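You operate a simulated robot arm through the tools that you are given. There is no shell and no other tool.

You run a simulated robot arm. Do the job below in one go: nothing can be reset, and whatever is moved stays where it is left.

## Task
Lap chip 75 flat, rinse and blot it, and lay it on the lit flatness glass.

Only the result counts: the job must be done as asked and must still hold three seconds after the hand-in. Knocking over, shifting, dropping, spilling or breaking anything else fails it.

## Robot
A 7-joint arm with a two-finger parallel gripper, fixed in place. Base frame: the origin is at the foot of the arm, x ahead of it, y to its left, z up; the work surface is at about z = 76. Units: cm, rad, N and s.
Its first joint turns from -2.897 to 2.897 rad. Payload 4.4 kg.
The tool frame sits at the grasp point between the pads (the TCP): z along the fingers, y along the line on which they close. The tips reach 2.3 cm beyond it. Largest opening 9.4 cm; finger width 3.8, thickness 1; the body of the gripper, 5.4 by 9.6 cm, starts 3.9 cm behind the TCP.
Orientation is that of the tool frame in the base frame, as [roll, pitch, yaw] about the fixed x, y, z axes, in that order (R = Rz(yaw) Ry(pitch) Rx(roll)). With the fingers straight down and closing along the base's y, the tool's x points along the base's -x, its y along +y and its z along -z.

## Interface
- The arm moves only by the tool nudge_tool. Its argument "plan" is a list of rows, each an object (a shift or turn left out is 0, a gripper value left out holds the last) with "xyz": the shift along the tool's x, y, z in m, a list of three; "rot": the turn, a rotation vector about the tool's x, y, z in rad, a list of three; "claw": the finger opening in m, from 0 to 0.094. In form: [{"xyz": [x, y, z], "rot": [ax, ay, az], "claw": claw}, ...]. A call has 1 to 20 rows; each row is the pose to reach, as a shift and turn from the pose commanded when the call began, along the tool's axes at that moment. Each row takes 0.2 s and may step no farther than 5 cm and 0.15 rad from the row before; otherwise, or with a gripper value out of range, the whole call is refused. Where a pose cannot be reached the arm comes as near as it can. A force on the tool above 40 N (or 10 N above the force at the start of the call, whichever is more), or a blocked arm, ends the call early, and 0.2 s more pass. Each finger travels about 10.8 cm/s and halts on what it meets, pressing with about 45 N; the grip force reading is that of the motor and also rises with nothing between the fingers. The clock runs only during rows and for 0.2 s after the last one: add rows that repeat a pose to give the fingers time. It gives the time, the measured TCP pose, the force on the tool (base axes), the opening and the grip force at its end, in the units of the frame above (readings bear some noise), with the torque about the TCP (base axes, N m) and any sound that the robot's microphone picked up, and new pictures: "pictures" is both (left out), scene, wrist or none.
- Cameras (640 x 400 px; columns grow to the right, rows downward): "scene" is fixed at [39.87, -50.02, 149.18]; the picture's right is [0.94, -0.33, 0.00], its down [-0.18, -0.50, -0.85] and it looks along [0.28, 0.80, -0.53] (base axes); focal length 347 px, centre (320, 200). "wrist" rides on the gripper at [8.7, 1.6, -7.4] in the tool frame; the picture's right is [-0.18, 0.98, 0.00], its down [-0.58, -0.11, -0.81] and it looks along [-0.79, -0.15, 0.59] (tool axes); focal length 243 px, centre (320, 200). There is no depth. A picture from a camera that has moved, and an enlarged one, comes with that camera's place and axes in the base frame and with its lens.
- enlarge(camera, box): a new picture of the part [left, top, right, bottom] of that camera's present view, enlarged. No time passes.
- job_done(): hands the job in; it is judged then, once.

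Nothing tells you positions but the pictures and the camera data. Unless the task says otherwise, let go and move clear before handing in.

The tools are called by a JSON object that holds its "api" and its "payload". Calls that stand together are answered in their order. nudge_tool: Moves the arm, as the interface text tells. Its arguments: {"type":"object","properties":{"plan":{"type":"array","items":{"type":"object","properties":{"xyz":{"type":"array","items":{"type":"number"}},"rot":{"type":"array","items":{"type":"number"}},"claw":{"type":"number"}}}},"pictures":{"type":"string","enum":["both","scene","wrist","none"]}},"required":["plan"]} The other tools are called the same way: enlarge (camera, box) takes an enlarged picture of a part of a camera's view; job_done () hands the job in.

At the start:

```text
time_s: 0.0
position: [49.31, 40.02, 110.52]
tcp_rot: [3.139, -0.001, 3.14]
ft_force: [-0.5, 0.3, 0.6]
ft_torque: [0.02, 0.03, -0.02]
width: 9.42
gripper_force: 0.1
```

scene: 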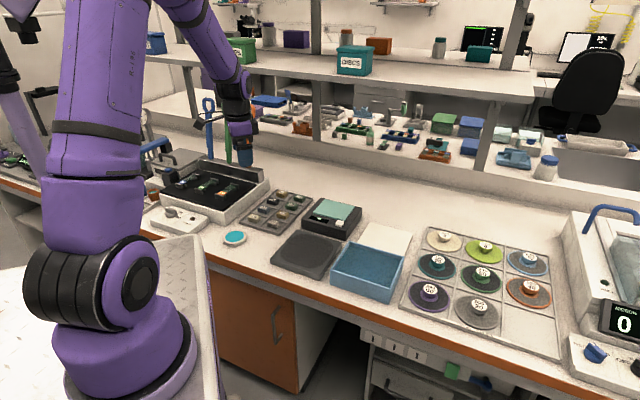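
wrist: 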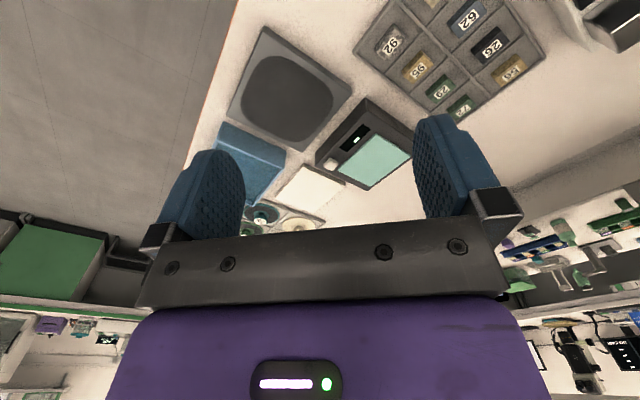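

I see a bench with a tray of numbered chips, a dark lapping plate, a water basin, a white pad, a teal-topped instrument (probably the flatness glass) and a rack of discs. I'll look closer at each before moving.

{"api": "enlarge", "payload": {"camera": "scene", "box": [140, 140, 300, 240]}}

{"api": "enlarge", "payload": {"camera": "scene", "box": [260, 190, 420, 300]}}

{"api": "enlarge", "payload": {"camera": "scene", "box": [390, 210, 570, 360]}}

{"api": "enlarge", "payload": {"camera": "wrist", "box": [350, 0, 550, 125]}}

{"api": "enlarge", "payload": {"camera": "scene", "box": [540, 190, 640, 400]}}

{"api": "enlarge", "payload": {"camera": "wrist", "box": [200, 20, 420, 240]}}

```text
4.00 times, centred on (220, 190) of scene
camera zoom: at [39.87, -50.02, 149.18], right [0.94, -0.33, 0.0], down [-0.18, -0.5, -0.85], along [0.28, 0.8, -0.53], focal length 1390 px, centre (720, 240)
```

zoom: 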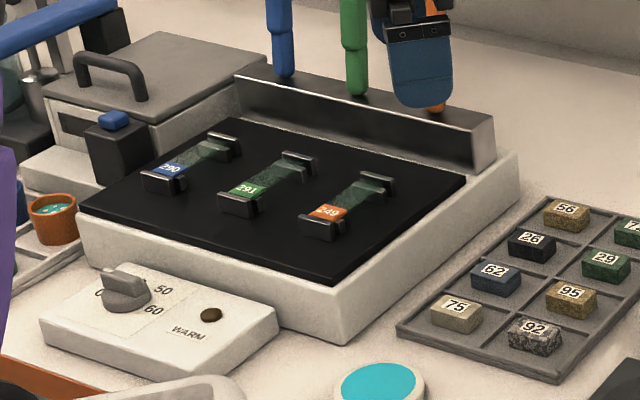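

```text
3.64 times, centred on (340, 245) of scene
camera zoom: at [39.87, -50.02, 149.18], right [0.94, -0.33, 0.0], down [-0.18, -0.5, -0.85], along [0.28, 0.8, -0.53], focal length 1263 px, centre (247, 36)
```

zoom: 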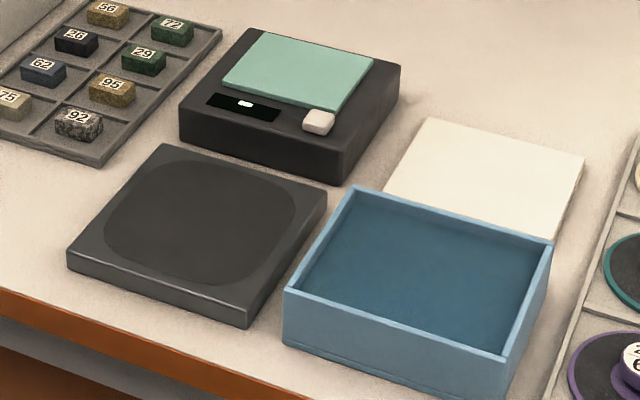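

```text
2.67 times, centred on (480, 285) of scene
camera zoom: at [39.87, -50.02, 149.18], right [0.94, -0.33, 0.0], down [-0.18, -0.5, -0.85], along [0.28, 0.8, -0.53], focal length 926 px, centre (-107, -27)
```

zoom: 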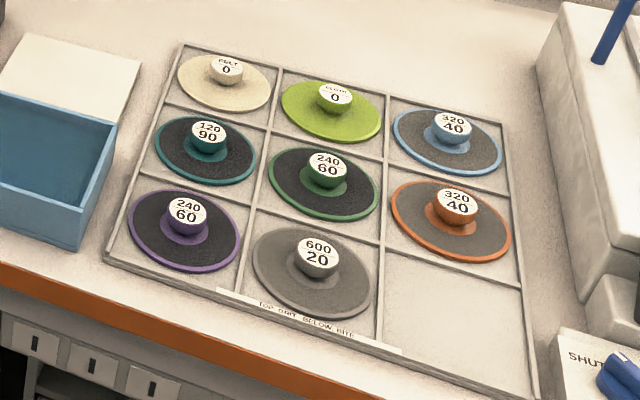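

```text
3.20 times, centred on (450, 62) of wrist
camera zoom: at [40.56, 41.59, 117.79], right [0.18, 0.98, 0.0], down [0.58, -0.11, 0.81], along [0.79, -0.15, -0.59], focal length 776 px, centre (-96, 640)
```

zoom: 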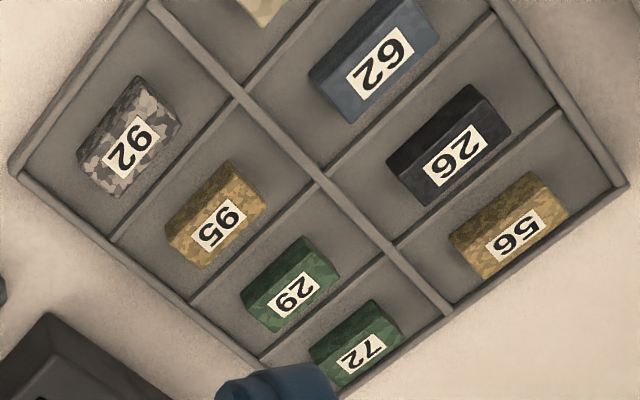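

```text
1.90 times, centred on (590, 295) of scene
camera zoom: at [39.87, -50.02, 149.18], right [0.94, -0.33, 0.0], down [-0.18, -0.5, -0.85], along [0.28, 0.8, -0.53], focal length 662 px, centre (-194, 19)
```

zoom: 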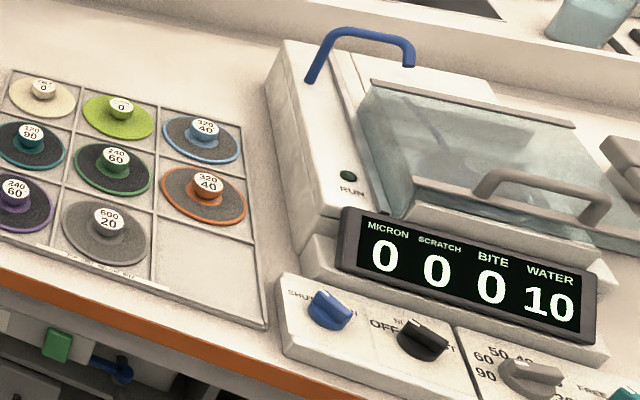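

```text
1.82 times, centred on (310, 130) of wrist
camera zoom: at [40.56, 41.59, 117.79], right [0.18, 0.98, 0.0], down [0.58, -0.11, 0.81], along [0.79, -0.15, -0.59], focal length 441 px, centre (338, 327)
```

zoom: 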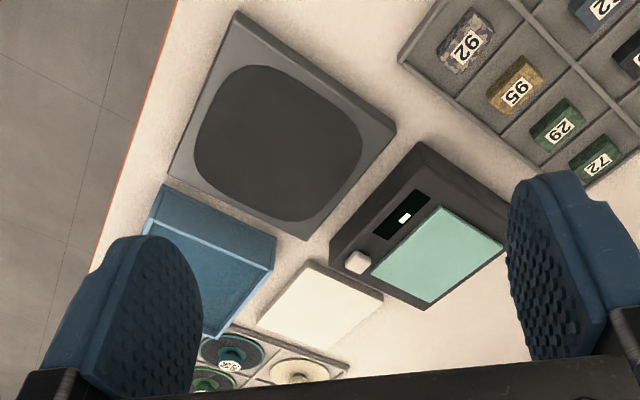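

Chip 75 looks to be near (51, 53), the lapping plate near (63, 28), the basin near (78, 19), the blot pad near (91, 30) and the glass near (78, 44). I'll zoom in on the glass unit, the cyan disc and the tray, then move closer.

{"api": "enlarge", "payload": {"camera": "scene", "box": [300, 190, 370, 245]}}

{"api": "enlarge", "payload": {"camera": "scene", "box": [215, 180, 315, 260]}}

{"api": "enlarge", "payload": {"camera": "wrist", "box": [310, 90, 430, 200]}}

{"api": "enlarge", "payload": {"camera": "scene", "box": [270, 220, 410, 310]}}

```text
7.27 times, centred on (335, 218) of scene
camera zoom: at [39.87, -50.02, 149.18], right [0.94, -0.33, 0.0], down [-0.18, -0.5, -0.85], along [0.28, 0.8, -0.53], focal length 2527 px, centre (211, 73)
```

zoom: 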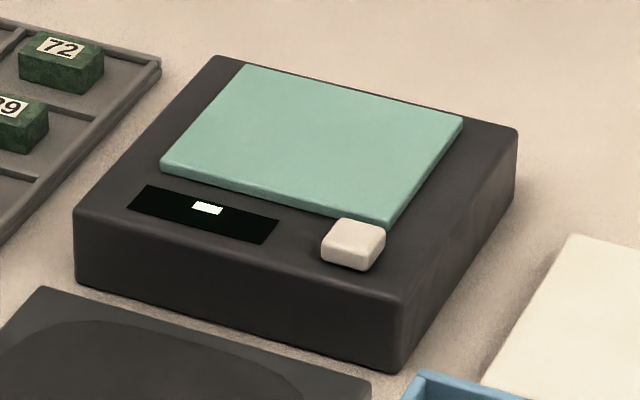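

```text
5.00 times, centred on (265, 220) of scene
camera zoom: at [39.87, -50.02, 149.18], right [0.94, -0.33, 0.0], down [-0.18, -0.5, -0.85], along [0.28, 0.8, -0.53], focal length 1737 px, centre (595, 100)
```

zoom: 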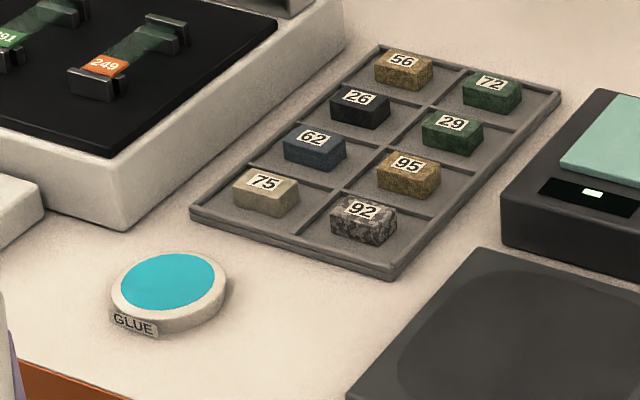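

```text
3.64 times, centred on (370, 145) of wrist
camera zoom: at [40.56, 41.59, 117.79], right [0.18, 0.98, 0.0], down [0.58, -0.11, 0.81], along [0.79, -0.15, -0.59], focal length 882 px, centre (138, 400)
```

zoom: 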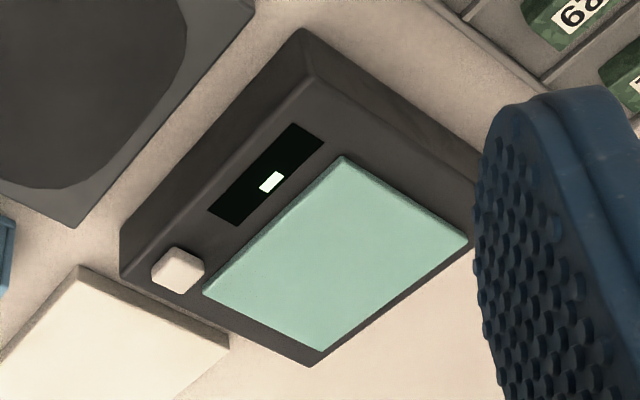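

```text
4.44 times, centred on (340, 265) of scene
camera zoom: at [39.87, -50.02, 149.18], right [0.94, -0.33, 0.0], down [-0.18, -0.5, -0.85], along [0.28, 0.8, -0.53], focal length 1544 px, centre (231, -89)
```

zoom: 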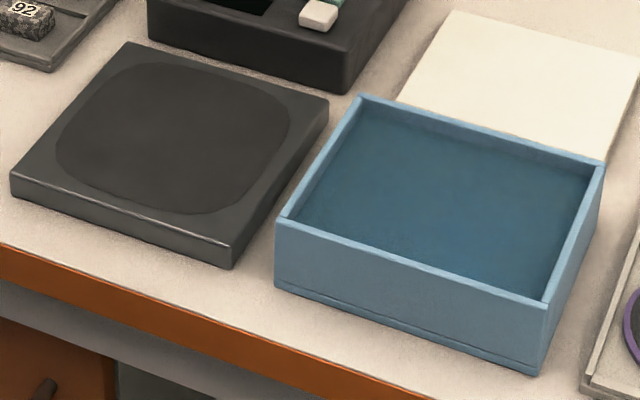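

The glass unit has a white button and a mostly blank display, so it may still need switching on. The bench is turned about 45° from the base frame. I'll turn the tool to match and hover near chip 75 for a closer look.

{"api": "nudge_tool", "payload": {"plan": [{"xyz": [0, 0.012, 0.015], "rot": [0, 0, -0.13]}, {"xyz": [0, 0.025, 0.03], "rot": [0, 0, -0.26]}, {"xyz": [0, 0.04, 0.045], "rot": [0, 0, -0.39]}, {"xyz": [0, 0.06, 0.065], "rot": [0, 0, -0.52]}, {"xyz": [0, 0.08, 0.085], "rot": [0, 0, -0.65]}, {"xyz": [0, 0.09, 0.1], "rot": [0, 0, -0.785]}, {"xyz": [0, 0.09, 0.1], "rot": [0, 0, -0.785]}]}}

```text
time_s: 1.6
position: [49.29, 49.05, 100.47]
tcp_rot: [3.14, 0.004, -2.357]
ft_force: [-0.9, -0.2, -0.3]
ft_torque: [0.03, 0.01, -0.02]
width: 9.41
gripper_force: 0.0
camera wrist: at [41.96, 44.03, 107.78], right [-0.57, 0.82, 0.0], down [0.49, 0.33, 0.81], along [0.67, 0.46, -0.59], focal length 243 px, centre (320, 200)
```

scene: 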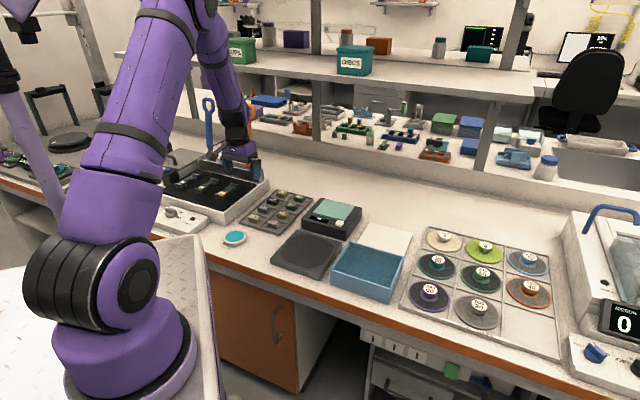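
wrist: 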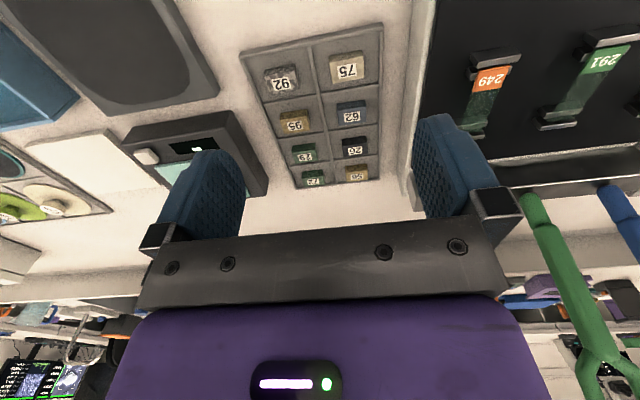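

The tool is now aligned with the tray and I can see all its chips. I'll zoom in on chip 75 and its cell to judge sizes and orientation.

{"api": "enlarge", "payload": {"camera": "wrist", "box": [230, 15, 400, 200]}}

{"api": "enlarge", "payload": {"camera": "wrist", "box": [300, 30, 400, 100]}}

```text
2.16 times, centred on (315, 108) of wrist
camera zoom: at [41.96, 44.03, 107.78], right [-0.57, 0.82, 0.0], down [0.49, 0.33, 0.81], along [0.67, 0.46, -0.59], focal length 525 px, centre (331, 400)
```

zoom: 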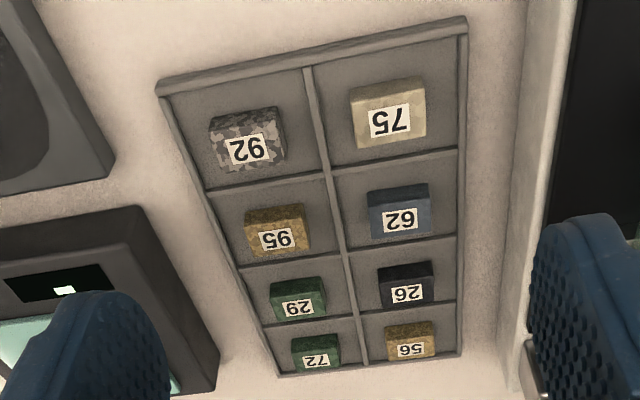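

```text
5.71 times, centred on (350, 65) of wrist
camera zoom: at [41.96, 44.03, 107.78], right [-0.57, 0.82, 0.0], down [0.49, 0.33, 0.81], along [0.67, 0.46, -0.59], focal length 1386 px, centre (149, 971)
```

zoom: 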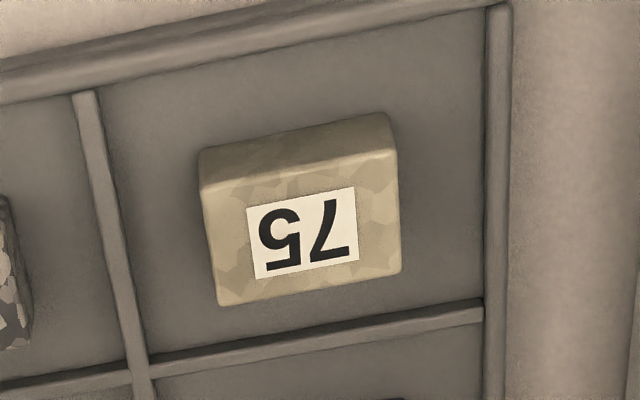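

Chip 75 is about 3.9 × 2.4 × 1.7 cm, centred near (51.6, 54.5), with its long axis along the finger closing line. Next I'll hover over the glass unit to locate the button and glass and see whether it is lit.

{"api": "nudge_tool", "payload": {"plan": [{"xyz": [-0.016, -0.042, 0]}, {"xyz": [-0.032, -0.084, 0]}, {"xyz": [-0.048, -0.126, 0]}, {"xyz": [-0.064, -0.168, 0]}, {"xyz": [-0.08, -0.21, 0.0]}, {"xyz": [-0.097, -0.252, 0.0]}, {"xyz": [-0.097, -0.252, 0.0]}]}}

```text
time_s: 3.2
position: [74.21, 38.09, 100.34]
tcp_rot: [3.14, 0.002, -2.358]
ft_force: [0.6, -0.7, 0.7]
ft_torque: [-0.02, 0.02, 0.01]
width: 9.4
gripper_force: 0.0
camera wrist: at [66.91, 32.98, 107.65], right [-0.56, 0.83, 0.0], down [0.49, 0.33, 0.81], along [0.67, 0.46, -0.59], focal length 243 px, centre (320, 200)
```

scene: 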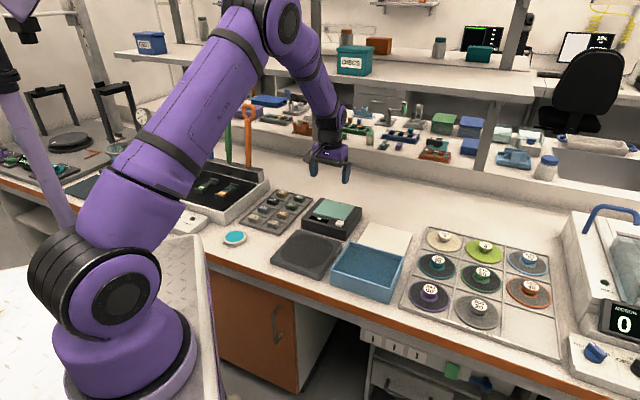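
wrist: 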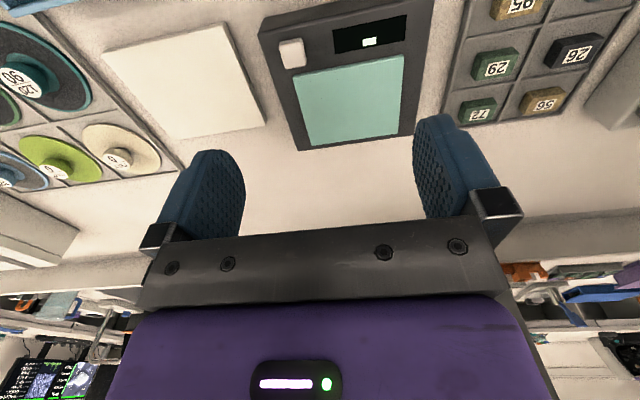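

{"api": "enlarge", "payload": {"camera": "wrist", "box": [250, 0, 430, 155]}}

{"api": "enlarge", "payload": {"camera": "wrist", "box": [90, 0, 280, 150]}}

```text
2.58 times, centred on (340, 78) of wrist
camera zoom: at [66.91, 32.98, 107.65], right [-0.56, 0.83, 0.0], down [0.49, 0.33, 0.81], along [0.67, 0.46, -0.59], focal length 626 px, centre (268, 516)
```

zoom: 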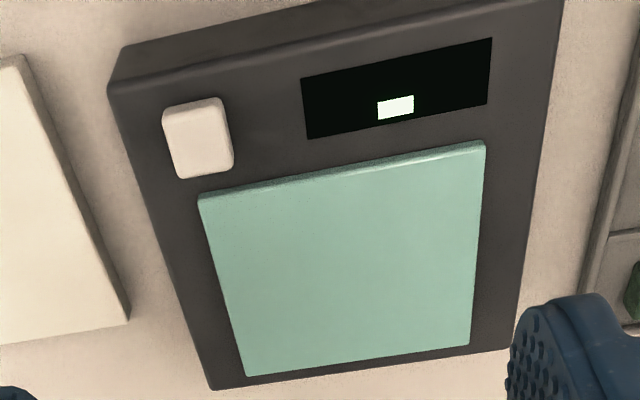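

```text
2.67 times, centred on (185, 75) of wrist
camera zoom: at [66.91, 32.98, 107.65], right [-0.56, 0.83, 0.0], down [0.49, 0.33, 0.81], along [0.67, 0.46, -0.59], focal length 647 px, centre (680, 533)
```

zoom: 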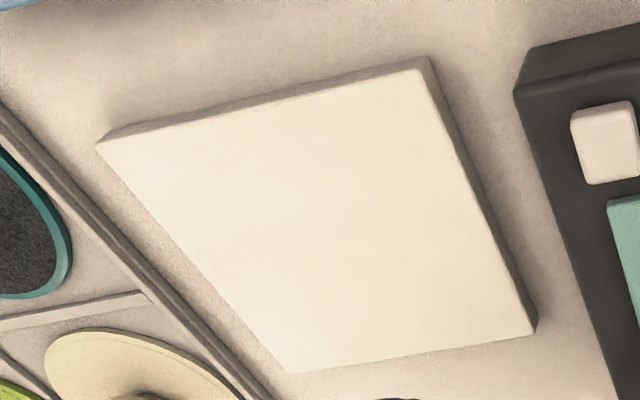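

The button is near (77.5, 37.0) with its top around z 81, and the glass centre is near (79.1, 45.9). The glass looks unlit and the display shows only a dash. I'll close the fingers and go to just above the button.

{"api": "nudge_tool", "payload": {"plan": [{"xyz": [-0.005, -0.015, 0.03], "claw": 0.0}, {"xyz": [-0.0113, -0.031, 0.06]}, {"xyz": [-0.0113, -0.031, 0.1]}, {"xyz": [-0.0113, -0.031, 0.13]}, {"xyz": [-0.0113, -0.031, 0.14]}, {"xyz": [-0.0113, -0.031, 0.14]}]}}

```text
time_s: 4.6
position: [76.91, 36.68, 86.17]
tcp_rot: [3.141, 0.001, -2.359]
ft_force: [0.4, 0.2, -0.4]
ft_torque: [0.01, 0.01, -0.01]
width: 0.0
gripper_force: 43.0
camera wrist: at [69.74, 31.59, 93.59], right [-0.56, 0.83, 0.0], down [0.49, 0.33, 0.81], along [0.67, 0.46, -0.59], focal length 243 px, centre (320, 200)
```

scene: 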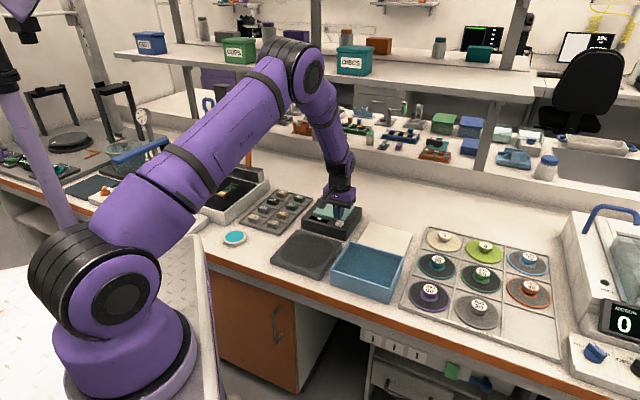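
wrist: 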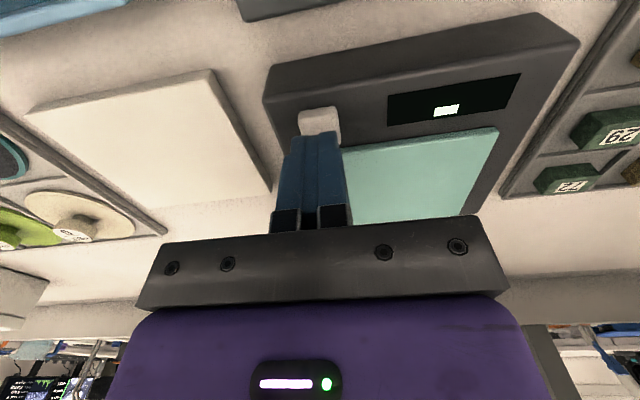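

{"api": "enlarge", "payload": {"camera": "wrist", "box": [250, 70, 400, 200]}}

{"api": "enlarge", "payload": {"camera": "scene", "box": [295, 170, 375, 250]}}

```text
3.08 times, centred on (325, 135) of wrist
camera zoom: at [69.74, 31.59, 93.59], right [-0.56, 0.83, 0.0], down [0.49, 0.33, 0.81], along [0.67, 0.46, -0.59], focal length 746 px, centre (305, 400)
```

zoom: 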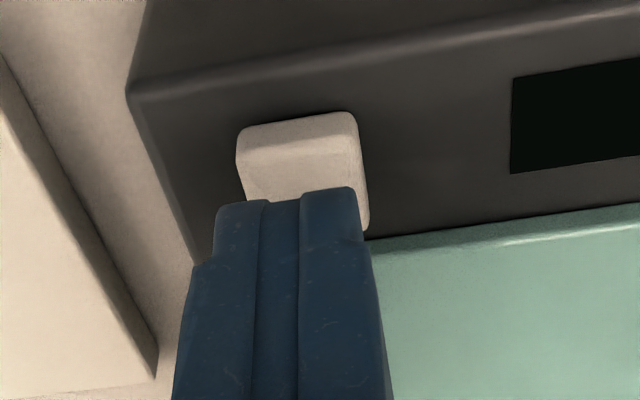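

```text
5.00 times, centred on (335, 210) of scene
camera zoom: at [39.87, -50.02, 149.18], right [0.94, -0.33, 0.0], down [-0.18, -0.5, -0.85], along [0.28, 0.8, -0.53], focal length 1737 px, centre (245, 150)
```

zoom: 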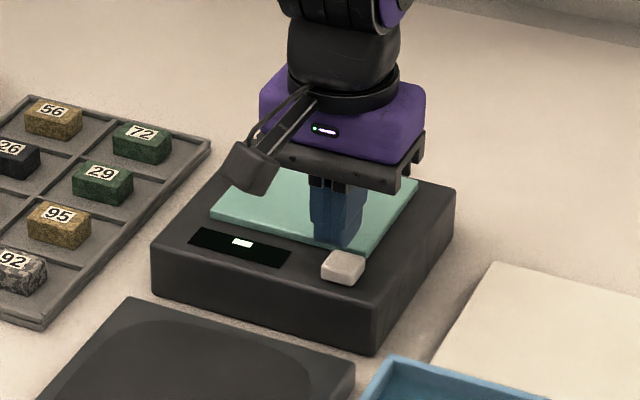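

The closed fingertips are over the button, about 2.5 cm above it. I'll press down slowly in small steps.

{"api": "nudge_tool", "payload": {"plan": [{"xyz": [-0.003, 0, 0.006]}, {"xyz": [-0.005, 0, 0.012]}, {"xyz": [-0.005, 0, 0.018]}, {"xyz": [-0.005, 0, 0.021]}, {"xyz": [-0.005, 0, 0.023]}, {"xyz": [-0.005, 0, 0.025]}], "pictures": "wrist"}}

```text
time_s: 6.0
position: [77.34, 36.96, 84.05]
tcp_rot: [-3.14, 0.001, -2.355]
ft_force: [-0.2, 0.8, 0.3]
ft_torque: [0.0, -0.01, -0.02]
width: 0.0
gripper_force: 42.2
camera wrist: at [70.02, 31.93, 91.26], right [-0.56, 0.83, 0.0], down [0.49, 0.33, 0.81], along [0.67, 0.46, -0.59], focal length 243 px, centre (320, 200)
```

wrist: 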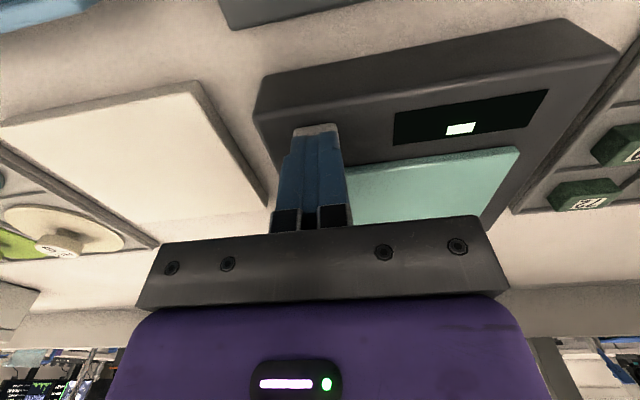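

There is no contact yet, so I'll keep pressing down in small steps.

{"api": "nudge_tool", "payload": {"plan": [{"xyz": [0, 0, 0.0015]}, {"xyz": [0, 0, 0.003]}, {"xyz": [0, 0, 0.0045]}, {"xyz": [0, 0, 0.006]}], "pictures": "wrist"}}

```text
time_s: 7.0
position: [77.35, 36.98, 83.52]
tcp_rot: [-3.141, 0.0, -2.358]
ft_force: [-0.8, -3.2, 6.6]
ft_torque: [-0.04, 0.06, 0.02]
width: 0.01
gripper_force: 42.9
heard: click
camera wrist: at [70.05, 31.99, 90.8], right [-0.56, 0.83, 0.0], down [0.49, 0.33, 0.81], along [0.67, 0.46, -0.59], focal length 243 px, centre (320, 200)
```

wrist: 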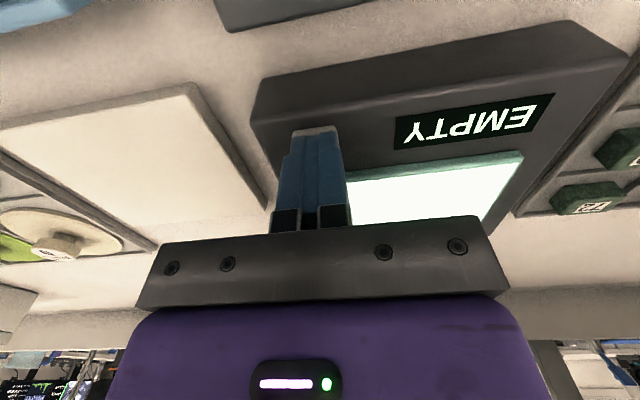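

The glass is now lit and its display reads "EMPTY". Next I'll rise, travel to chip 75 and stop above it with the fingers partly open.

{"api": "nudge_tool", "payload": {"plan": [{"xyz": [0, 0, -0.04]}, {"xyz": [0, 0, -0.085]}, {"xyz": [0, 0, -0.13], "claw": 0.052}, {"xyz": [0.008, 0.044, -0.14]}, {"xyz": [0.016, 0.088, -0.14]}, {"xyz": [0.024, 0.132, -0.14]}, {"xyz": [0.032, 0.176, -0.14]}, {"xyz": [0.04, 0.22, -0.14]}, {"xyz": [0.048, 0.264, -0.13]}, {"xyz": [0.058, 0.305, -0.11]}, {"xyz": [0.058, 0.305, -0.07]}, {"xyz": [0.058, 0.305, -0.03]}, {"xyz": [0.058, 0.305, -0.03]}]}}

```text
time_s: 9.8
position: [51.51, 54.63, 86.47]
tcp_rot: [-3.141, 0.004, -2.357]
ft_force: [-0.4, 0.0, -0.4]
ft_torque: [-0.01, 0.01, 0.0]
width: 5.2
gripper_force: 0.1
camera wrist: at [44.21, 49.46, 93.65], right [-0.56, 0.83, 0.0], down [0.49, 0.33, 0.81], along [0.67, 0.46, -0.59], focal length 243 px, centre (320, 200)
```

scene: 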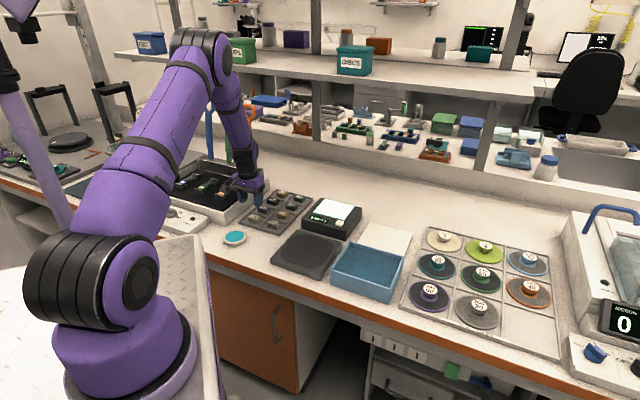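
wrist: 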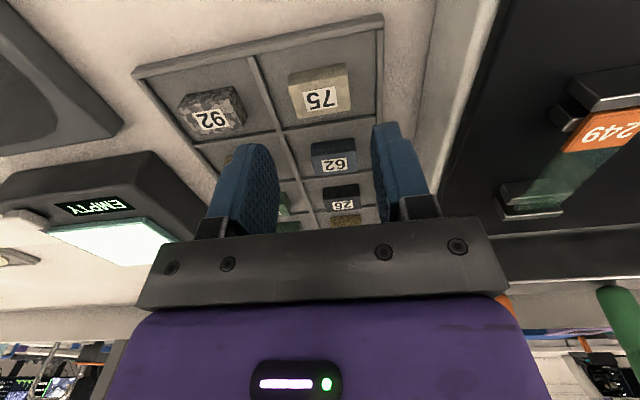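

{"api": "enlarge", "payload": {"camera": "wrist", "box": [230, 40, 430, 165]}}

{"api": "enlarge", "payload": {"camera": "scene", "box": [215, 150, 315, 240]}}

```text
3.20 times, centred on (330, 102) of wrist
camera zoom: at [44.21, 49.46, 93.65], right [-0.56, 0.83, 0.0], down [0.49, 0.33, 0.81], along [0.67, 0.46, -0.59], focal length 776 px, centre (288, 512)
```

zoom: 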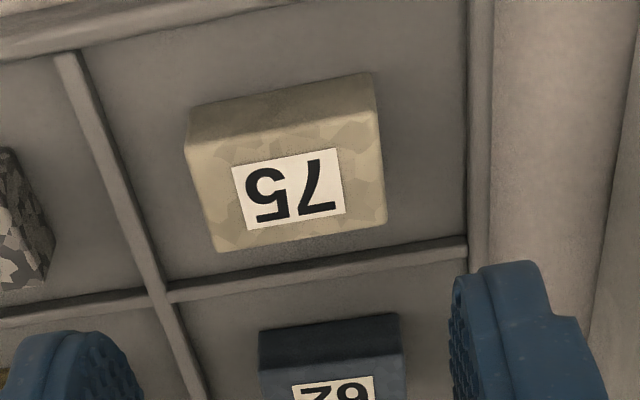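

```text
4.44 times, centred on (265, 195) of scene
camera zoom: at [39.87, -50.02, 149.18], right [0.94, -0.33, 0.0], down [-0.18, -0.5, -0.85], along [0.28, 0.8, -0.53], focal length 1544 px, centre (564, 222)
```

zoom: 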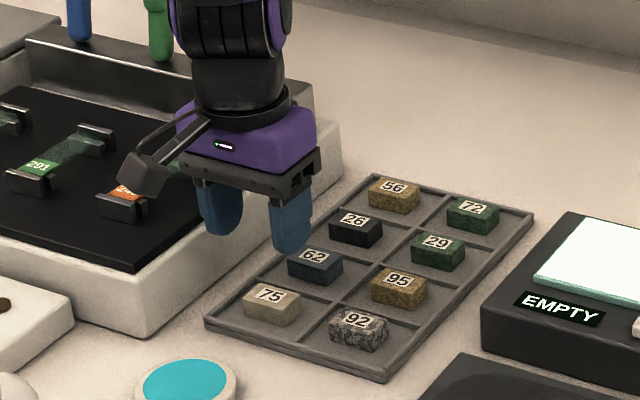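

The fingers straddle chip 75 and nothing is in the way. I'll lower until the tips are about 0.7 cm above the tray floor, then close on it.

{"api": "nudge_tool", "payload": {"plan": [{"xyz": [-0.002, 0.0005, 0.02]}, {"xyz": [-0.002, 0.0005, 0.04]}, {"xyz": [-0.002, 0.0005, 0.055]}, {"xyz": [-0.002, 0.0005, 0.06]}, {"xyz": [-0.002, 0.0005, 0.06]}]}}

```text
time_s: 11.0
position: [51.55, 54.81, 80.33]
tcp_rot: [3.141, 0.001, -2.358]
ft_force: [-0.3, 0.7, 0.3]
ft_torque: [-0.03, 0.01, 0.0]
width: 5.2
gripper_force: 0.0
camera wrist: at [44.45, 49.66, 87.66], right [-0.56, 0.83, 0.0], down [0.49, 0.33, 0.81], along [0.67, 0.46, -0.59], focal length 243 px, centre (320, 200)
```

scene: 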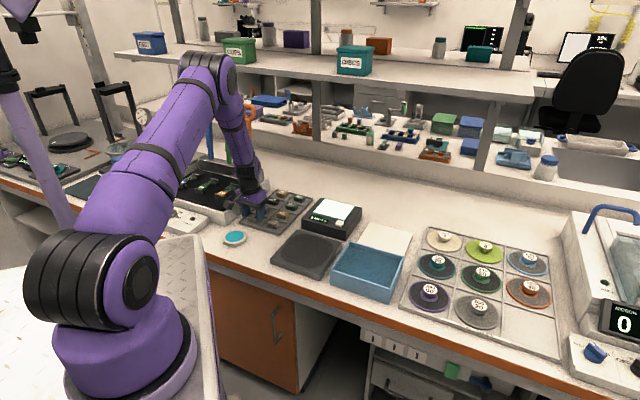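
wrist: 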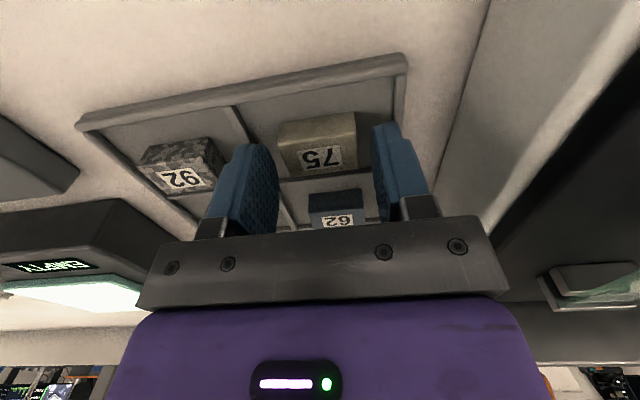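

{"api": "enlarge", "payload": {"camera": "wrist", "box": [200, 90, 430, 240]}}

{"api": "enlarge", "payload": {"camera": "scene", "box": [225, 170, 315, 240]}}

```text
2.67 times, centred on (315, 165) of wrist
camera zoom: at [44.45, 49.66, 87.66], right [-0.56, 0.83, 0.0], down [0.49, 0.33, 0.81], along [0.67, 0.46, -0.59], focal length 647 px, centre (333, 293)
```

zoom: 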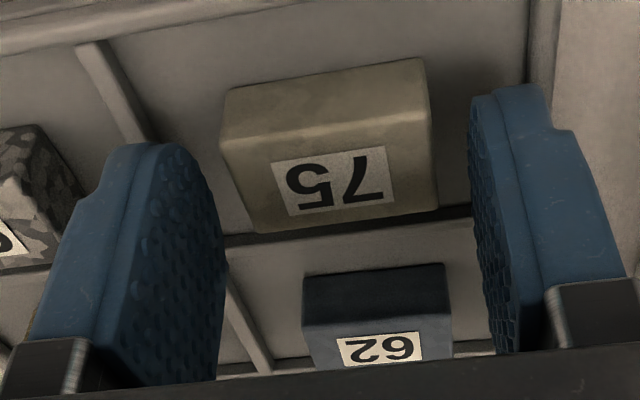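

```text
5.71 times, centred on (270, 205) of scene
camera zoom: at [39.87, -50.02, 149.18], right [0.94, -0.33, 0.0], down [-0.18, -0.5, -0.85], along [0.28, 0.8, -0.53], focal length 1985 px, centre (606, 171)
```

zoom: 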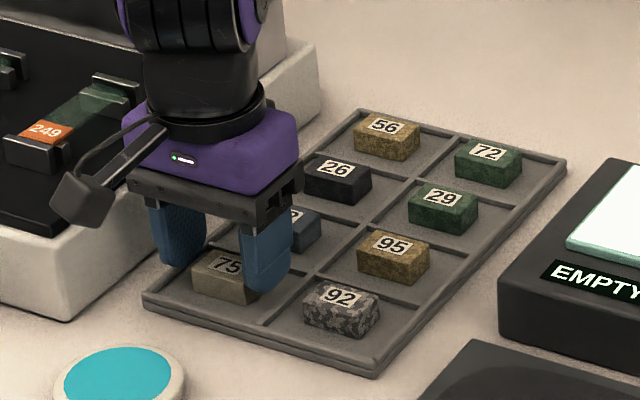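

The chip is centred between the fingers. I'll go down slightly more, grip, and then lift.

{"api": "nudge_tool", "payload": {"plan": [{"xyz": [0.002, 0, 0.0], "claw": 0.046}, {"xyz": [0.002, 0, 0.002], "claw": 0.046}, {"xyz": [0.002, 0, 0.0035], "claw": 0.046}, {"xyz": [0.002, 0, 0.0035], "claw": 0.02}, {"xyz": [0.002, 0, 0.0035], "claw": 0.02}, {"xyz": [0.002, 0, 0.0035], "claw": 0.02}], "pictures": "wrist"}}

```text
time_s: 12.4
position: [51.64, 54.68, 80.02]
tcp_rot: [3.141, 0.002, -2.357]
ft_force: [0.2, 0.4, 0.6]
ft_torque: [0.03, -0.01, -0.02]
width: 3.87
gripper_force: 44.7
camera wrist: at [44.3, 49.52, 87.4], right [-0.56, 0.83, 0.0], down [0.49, 0.33, 0.81], along [0.67, 0.46, -0.59], focal length 243 px, centre (320, 200)
```

wrist: 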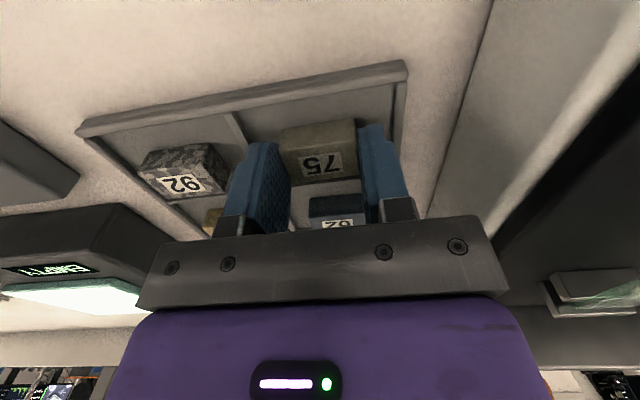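

Chip 75 is gripped at 3.87 cm. I'll lift straight up, carry it over the lapping plate and check where the plate is.

{"api": "nudge_tool", "payload": {"plan": [{"xyz": [0, 0, -0.02]}, {"xyz": [0, 0, -0.06]}, {"xyz": [0, 0, -0.1]}, {"xyz": [0, 0, -0.12]}, {"xyz": [0.015, -0.04, -0.12]}, {"xyz": [0.03, -0.08, -0.12]}, {"xyz": [0.045, -0.12, -0.12]}, {"xyz": [0.06, -0.16, -0.12]}, {"xyz": [0.075, -0.2, -0.12]}, {"xyz": [0.087, -0.248, -0.12]}, {"xyz": [0.087, -0.248, -0.12]}]}}

```text
time_s: 14.8
position: [62.77, 30.71, 92.05]
tcp_rot: [-3.14, 0.001, -2.359]
ft_force: [0.3, -0.5, 0.4]
ft_torque: [-0.01, 0.0, -0.02]
width: 3.89
gripper_force: 45.0
camera wrist: at [55.6, 25.66, 99.28], right [-0.56, 0.83, 0.0], down [0.49, 0.33, 0.81], along [0.67, 0.46, -0.59], focal length 243 px, centre (320, 200)
```

scene: 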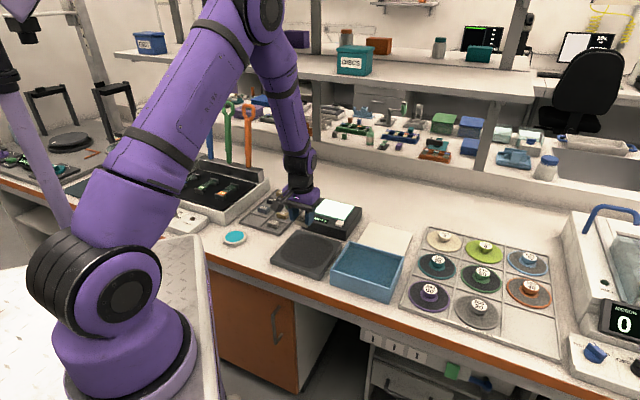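
wrist: 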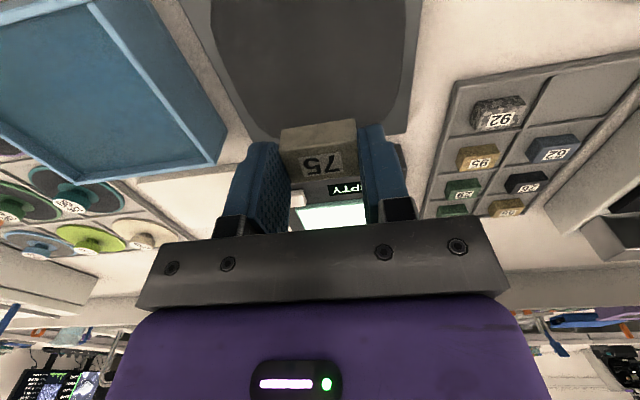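

The plate centre is near (63.9, 30.6) and its top is around z 78. I'll lower the chip to just above it, then feel for contact.

{"api": "nudge_tool", "payload": {"plan": [{"xyz": [-0.007, -0.008, 0.03]}, {"xyz": [-0.007, -0.008, 0.06]}, {"xyz": [-0.007, -0.008, 0.085]}, {"xyz": [-0.007, -0.008, 0.1]}, {"xyz": [-0.007, -0.008, 0.1]}]}}

```text
time_s: 16.0
position: [64.11, 30.78, 82.2]
tcp_rot: [3.141, 0.002, -2.357]
ft_force: [-1.1, -0.7, -1.0]
ft_torque: [-0.02, -0.01, -0.04]
width: 3.87
gripper_force: 45.5
camera wrist: at [56.77, 25.7, 89.49], right [-0.56, 0.83, 0.0], down [0.49, 0.33, 0.81], along [0.67, 0.46, -0.59], focal length 243 px, centre (320, 200)
```

scene: 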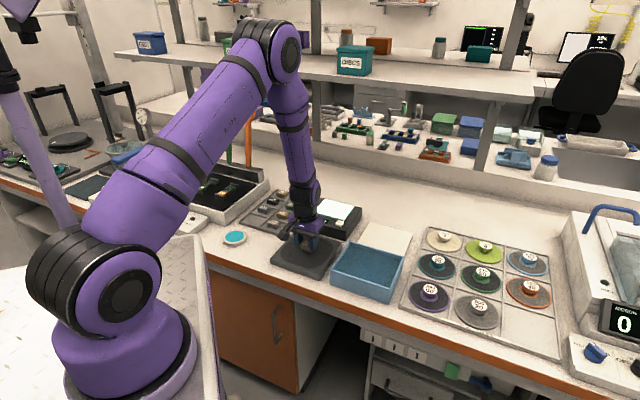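
wrist: 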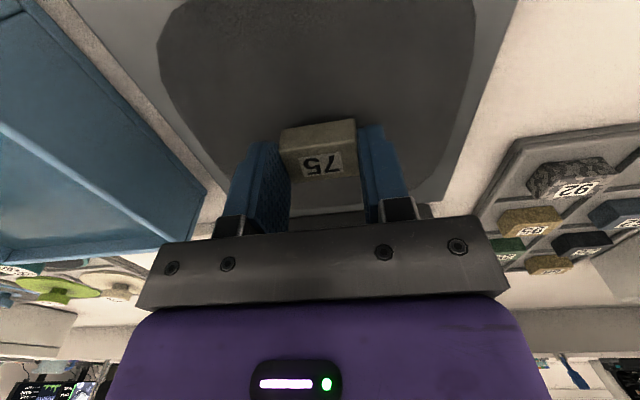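

The chip is over the middle of the lapping area. I'll feel down for contact in millimetre steps.

{"api": "nudge_tool", "payload": {"plan": [{"xyz": [0, 0, 0.003]}, {"xyz": [0, 0, 0.006]}, {"xyz": [0, 0, 0.008]}, {"xyz": [0, 0, 0.009]}, {"xyz": [0, 0, 0.01]}], "pictures": "none"}}

```text
time_s: 16.8
position: [64.12, 30.75, 81.66]
tcp_rot: [-3.141, 0.003, -2.359]
ft_force: [-3.5, -4.5, 19.2]
ft_torque: [-0.12, 0.1, 0.02]
width: 3.89
gripper_force: 44.8
stopped in row 4: the force on the tool passed its limit at 43 N (the readings are from after the stop); the commanded pose is now the measured one
```

Contact came at TCP z of about 81.7. I'll now lap in circles with light downward force.

{"api": "nudge_tool", "payload": {"plan": [{"xyz": [0.01, 0, 0.0]}, {"xyz": [0.02, 0, 0.0]}, {"xyz": [0.0173, 0.01, 0]}, {"xyz": [0.01, 0.0173, 0]}, {"xyz": [0, 0.02, 0]}, {"xyz": [-0.01, 0.0173, 0]}, {"xyz": [-0.0173, 0.01, 0]}, {"xyz": [-0.02, 0, 0]}, {"xyz": [-0.0173, -0.01, 0]}, {"xyz": [-0.01, -0.0173, 0]}, {"xyz": [0, -0.02, 0]}, {"xyz": [0.01, -0.0173, 0]}, {"xyz": [0.0173, -0.01, 0]}, {"xyz": [0.02, 0, 0]}]}}

```text
time_s: 19.8
position: [62.67, 29.28, 81.61]
tcp_rot: [3.142, 0.004, -2.36]
ft_force: [7.7, -6.6, 31.5]
ft_torque: [-0.08, -0.31, -0.05]
width: 3.87
gripper_force: 44.8
camera wrist: at [55.33, 24.14, 88.82], right [-0.56, 0.83, 0.0], down [0.49, 0.33, 0.81], along [0.67, 0.45, -0.59], focal length 243 px, centre (320, 200)
```

scene: 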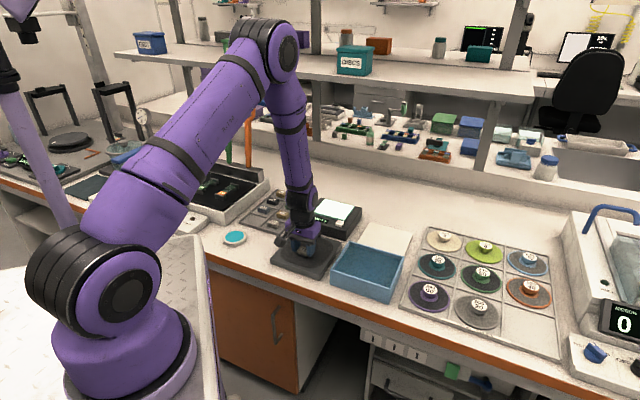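
wrist: 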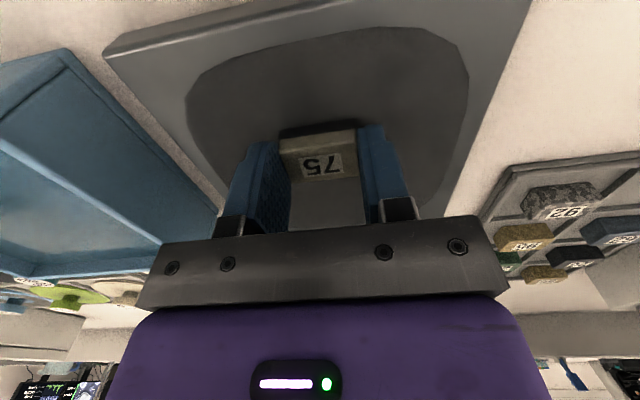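

Lapping is under way at about 30 N. I'll ease off slightly and do more circles.

{"api": "nudge_tool", "payload": {"plan": [{"xyz": [-0.0027, 0.01, -0.0005]}, {"xyz": [-0.01, 0.0173, -0.0005]}, {"xyz": [-0.02, 0.02, -0.0005]}, {"xyz": [-0.03, 0.0173, -0.0005]}, {"xyz": [-0.0373, 0.01, -0.0005]}, {"xyz": [-0.04, 0, -0.0005]}, {"xyz": [-0.0373, -0.01, -0.0005]}, {"xyz": [-0.03, -0.0173, -0.0005]}, {"xyz": [-0.02, -0.02, -0.0005]}, {"xyz": [-0.01, -0.0173, -0.0005]}, {"xyz": [-0.0027, -0.01, -0.0005]}, {"xyz": [0, 0, -0.0005]}, {"xyz": [-0.0057, 0.0143, -0.0005]}, {"xyz": [-0.02, 0.02, -0.0005]}, {"xyz": [-0.0343, 0.0143, -0.0005]}, {"xyz": [-0.04, 0, -0.0005]}, {"xyz": [-0.0343, -0.0143, -0.0005]}, {"xyz": [-0.02, -0.02, -0.0005]}, {"xyz": [-0.0057, -0.0143, -0.0005]}, {"xyz": [0, 0, -0.0005]}], "pictures": "none"}}

```text
time_s: 24.0
position: [62.73, 29.42, 81.46]
tcp_rot: [-3.141, 0.002, -2.358]
ft_force: [0.9, 1.3, 10.0]
ft_torque: [0.05, -0.03, 0.01]
width: 3.87
gripper_force: 45.3
```

The force has eased to about 10 N. I'll do another set of circles, this time a bit larger and in the opposite direction.

{"api": "nudge_tool", "payload": {"plan": [{"xyz": [-0.0057, -0.0143, 0.0004]}, {"xyz": [-0.02, -0.02, 0.0004]}, {"xyz": [-0.0343, -0.0143, 0.0004]}, {"xyz": [-0.04, 0, 0.0004]}, {"xyz": [-0.0343, 0.0143, 0.0004]}, {"xyz": [-0.02, 0.02, 0.0004]}, {"xyz": [-0.0057, 0.0143, 0.0004]}, {"xyz": [0, 0, 0.0004]}, {"xyz": [-0.0057, -0.0143, 0.0004]}, {"xyz": [-0.02, -0.02, 0.0004]}, {"xyz": [-0.0343, -0.0143, 0.0004]}, {"xyz": [-0.04, 0, 0.0004]}, {"xyz": [-0.0343, 0.0143, 0.0004]}, {"xyz": [-0.02, 0.02, 0.0004]}, {"xyz": [-0.0057, 0.0143, 0.0004]}, {"xyz": [0, 0, 0.0004]}, {"xyz": [-0.01, 0, 0.0004]}, {"xyz": [-0.02, 0, 0.0004]}]}}

```text
time_s: 27.8
position: [63.97, 30.77, 81.52]
tcp_rot: [3.139, 0.002, -2.359]
ft_force: [-8.3, -8.3, 32.3]
ft_torque: [-0.14, 0.18, 0.0]
width: 3.88
gripper_force: 45.2
camera wrist: at [56.66, 25.61, 88.8], right [-0.56, 0.83, 0.0], down [0.49, 0.33, 0.81], along [0.67, 0.45, -0.59], focal length 243 px, centre (320, 200)
```

scene: 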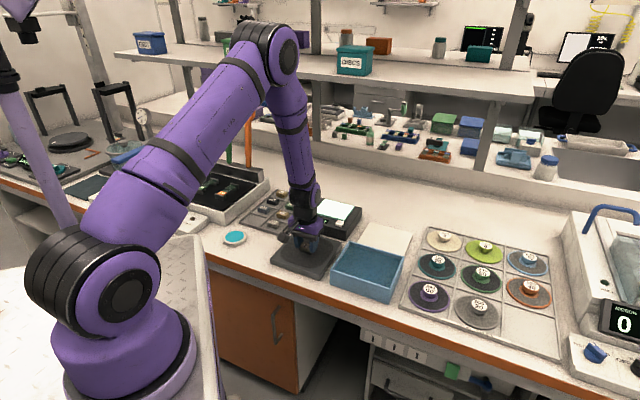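
wrist: 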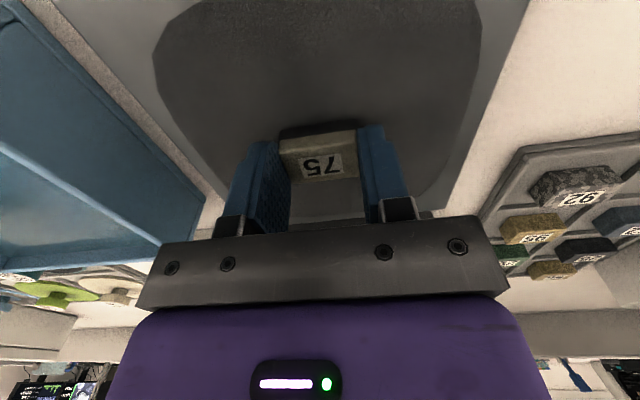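

I'll check how the chip looks now, to see whether there are signs of lapping or slip.

{"api": "enlarge", "payload": {"camera": "wrist", "box": [220, 80, 420, 230]}}

{"api": "enlarge", "payload": {"camera": "scene", "box": [260, 190, 370, 290]}}

```text
2.67 times, centred on (320, 155) of wrist
camera zoom: at [56.66, 25.61, 88.8], right [-0.56, 0.83, 0.0], down [0.49, 0.33, 0.81], along [0.67, 0.45, -0.59], focal length 647 px, centre (320, 320)
```

zoom: 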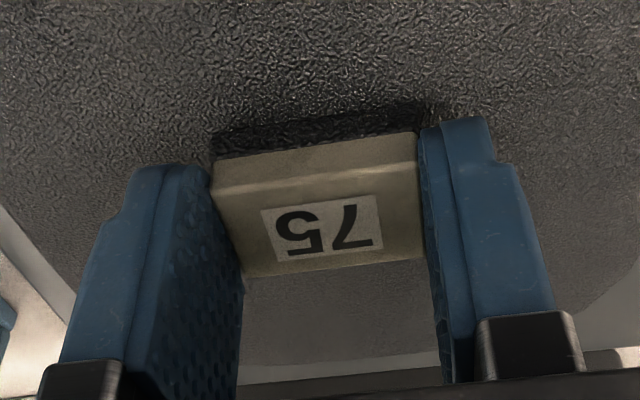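

```text
4.00 times, centred on (315, 240) of scene
camera zoom: at [39.87, -50.02, 149.18], right [0.94, -0.33, 0.0], down [-0.18, -0.5, -0.85], along [0.28, 0.8, -0.53], focal length 1390 px, centre (340, 40)
```

zoom: 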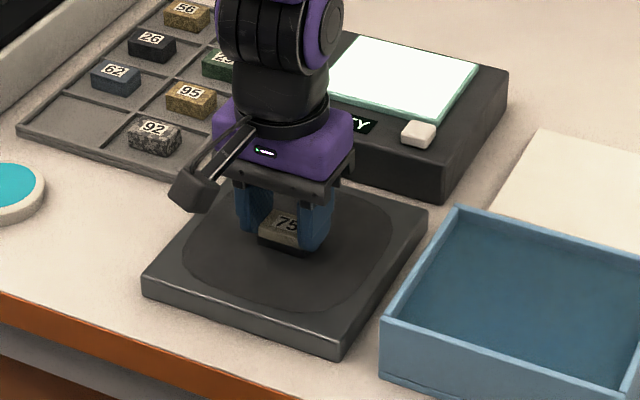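

The chip's underside now carries dark grit, so the lapping took hold. Next I'll lift it and carry it over the basin, whose centre is about (77.5, 16).

{"api": "nudge_tool", "payload": {"plan": [{"xyz": [0, 0, -0.01]}, {"xyz": [0, 0, -0.05]}, {"xyz": [0, 0, -0.09]}, {"xyz": [0.002, -0.04, -0.1]}, {"xyz": [0.004, -0.08, -0.1]}, {"xyz": [0.006, -0.12, -0.1]}, {"xyz": [0.008, -0.16, -0.1]}, {"xyz": [0.009, -0.2, -0.1]}, {"xyz": [0.009, -0.2, -0.1]}]}}

```text
time_s: 29.8
position: [77.69, 16.03, 91.46]
tcp_rot: [3.141, 0.002, -2.358]
ft_force: [0.0, 0.3, -1.1]
ft_torque: [-0.02, 0.01, 0.01]
width: 3.89
gripper_force: 45.2
camera wrist: at [70.44, 10.95, 98.81], right [-0.56, 0.83, 0.0], down [0.49, 0.33, 0.81], along [0.67, 0.46, -0.59], focal length 243 px, centre (320, 200)
```

scene: 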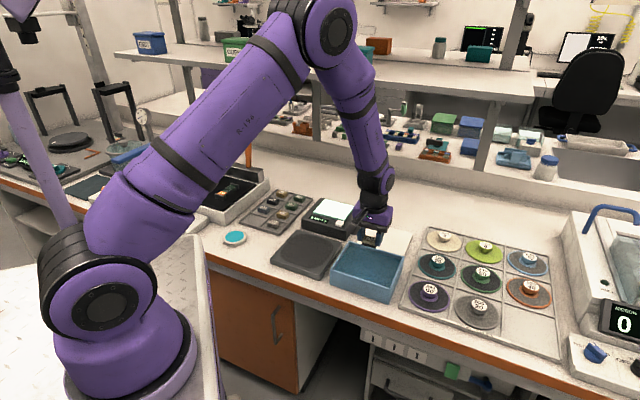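
wrist: 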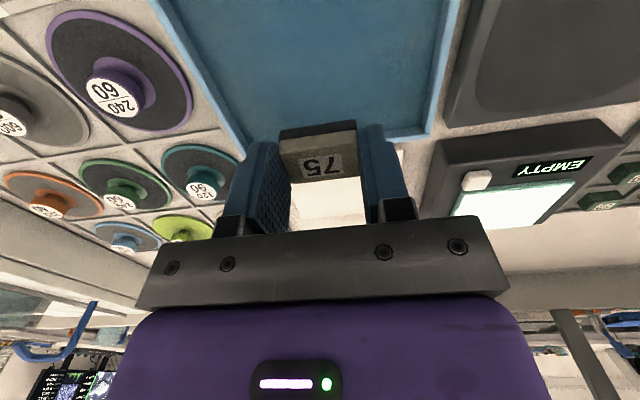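

The chip is centred over the basin. I'll lower it slowly into the water, watching for contact.

{"api": "nudge_tool", "payload": {"plan": [{"xyz": [0, 0, 0.03]}, {"xyz": [0, 0, 0.05]}, {"xyz": [0, 0, 0.07]}, {"xyz": [0, 0, 0.085]}, {"xyz": [0, 0, 0.095]}, {"xyz": [0, 0, 0.1]}, {"xyz": [0, 0, 0.1]}]}}

```text
time_s: 31.4
position: [77.69, 16.06, 81.37]
tcp_rot: [-3.141, 0.004, -2.359]
ft_force: [1.3, 0.1, -0.1]
ft_torque: [0.04, 0.01, -0.01]
width: 3.87
gripper_force: 45.2
camera wrist: at [70.33, 11.0, 88.76], right [-0.56, 0.83, 0.0], down [0.49, 0.33, 0.81], along [0.67, 0.46, -0.59], focal length 243 px, centre (320, 200)
```

scene: 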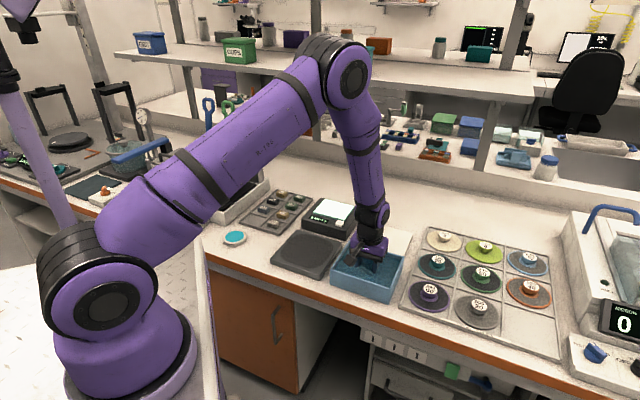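
wrist: 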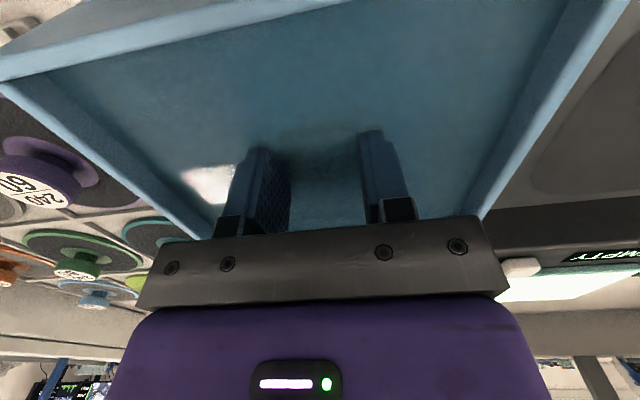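

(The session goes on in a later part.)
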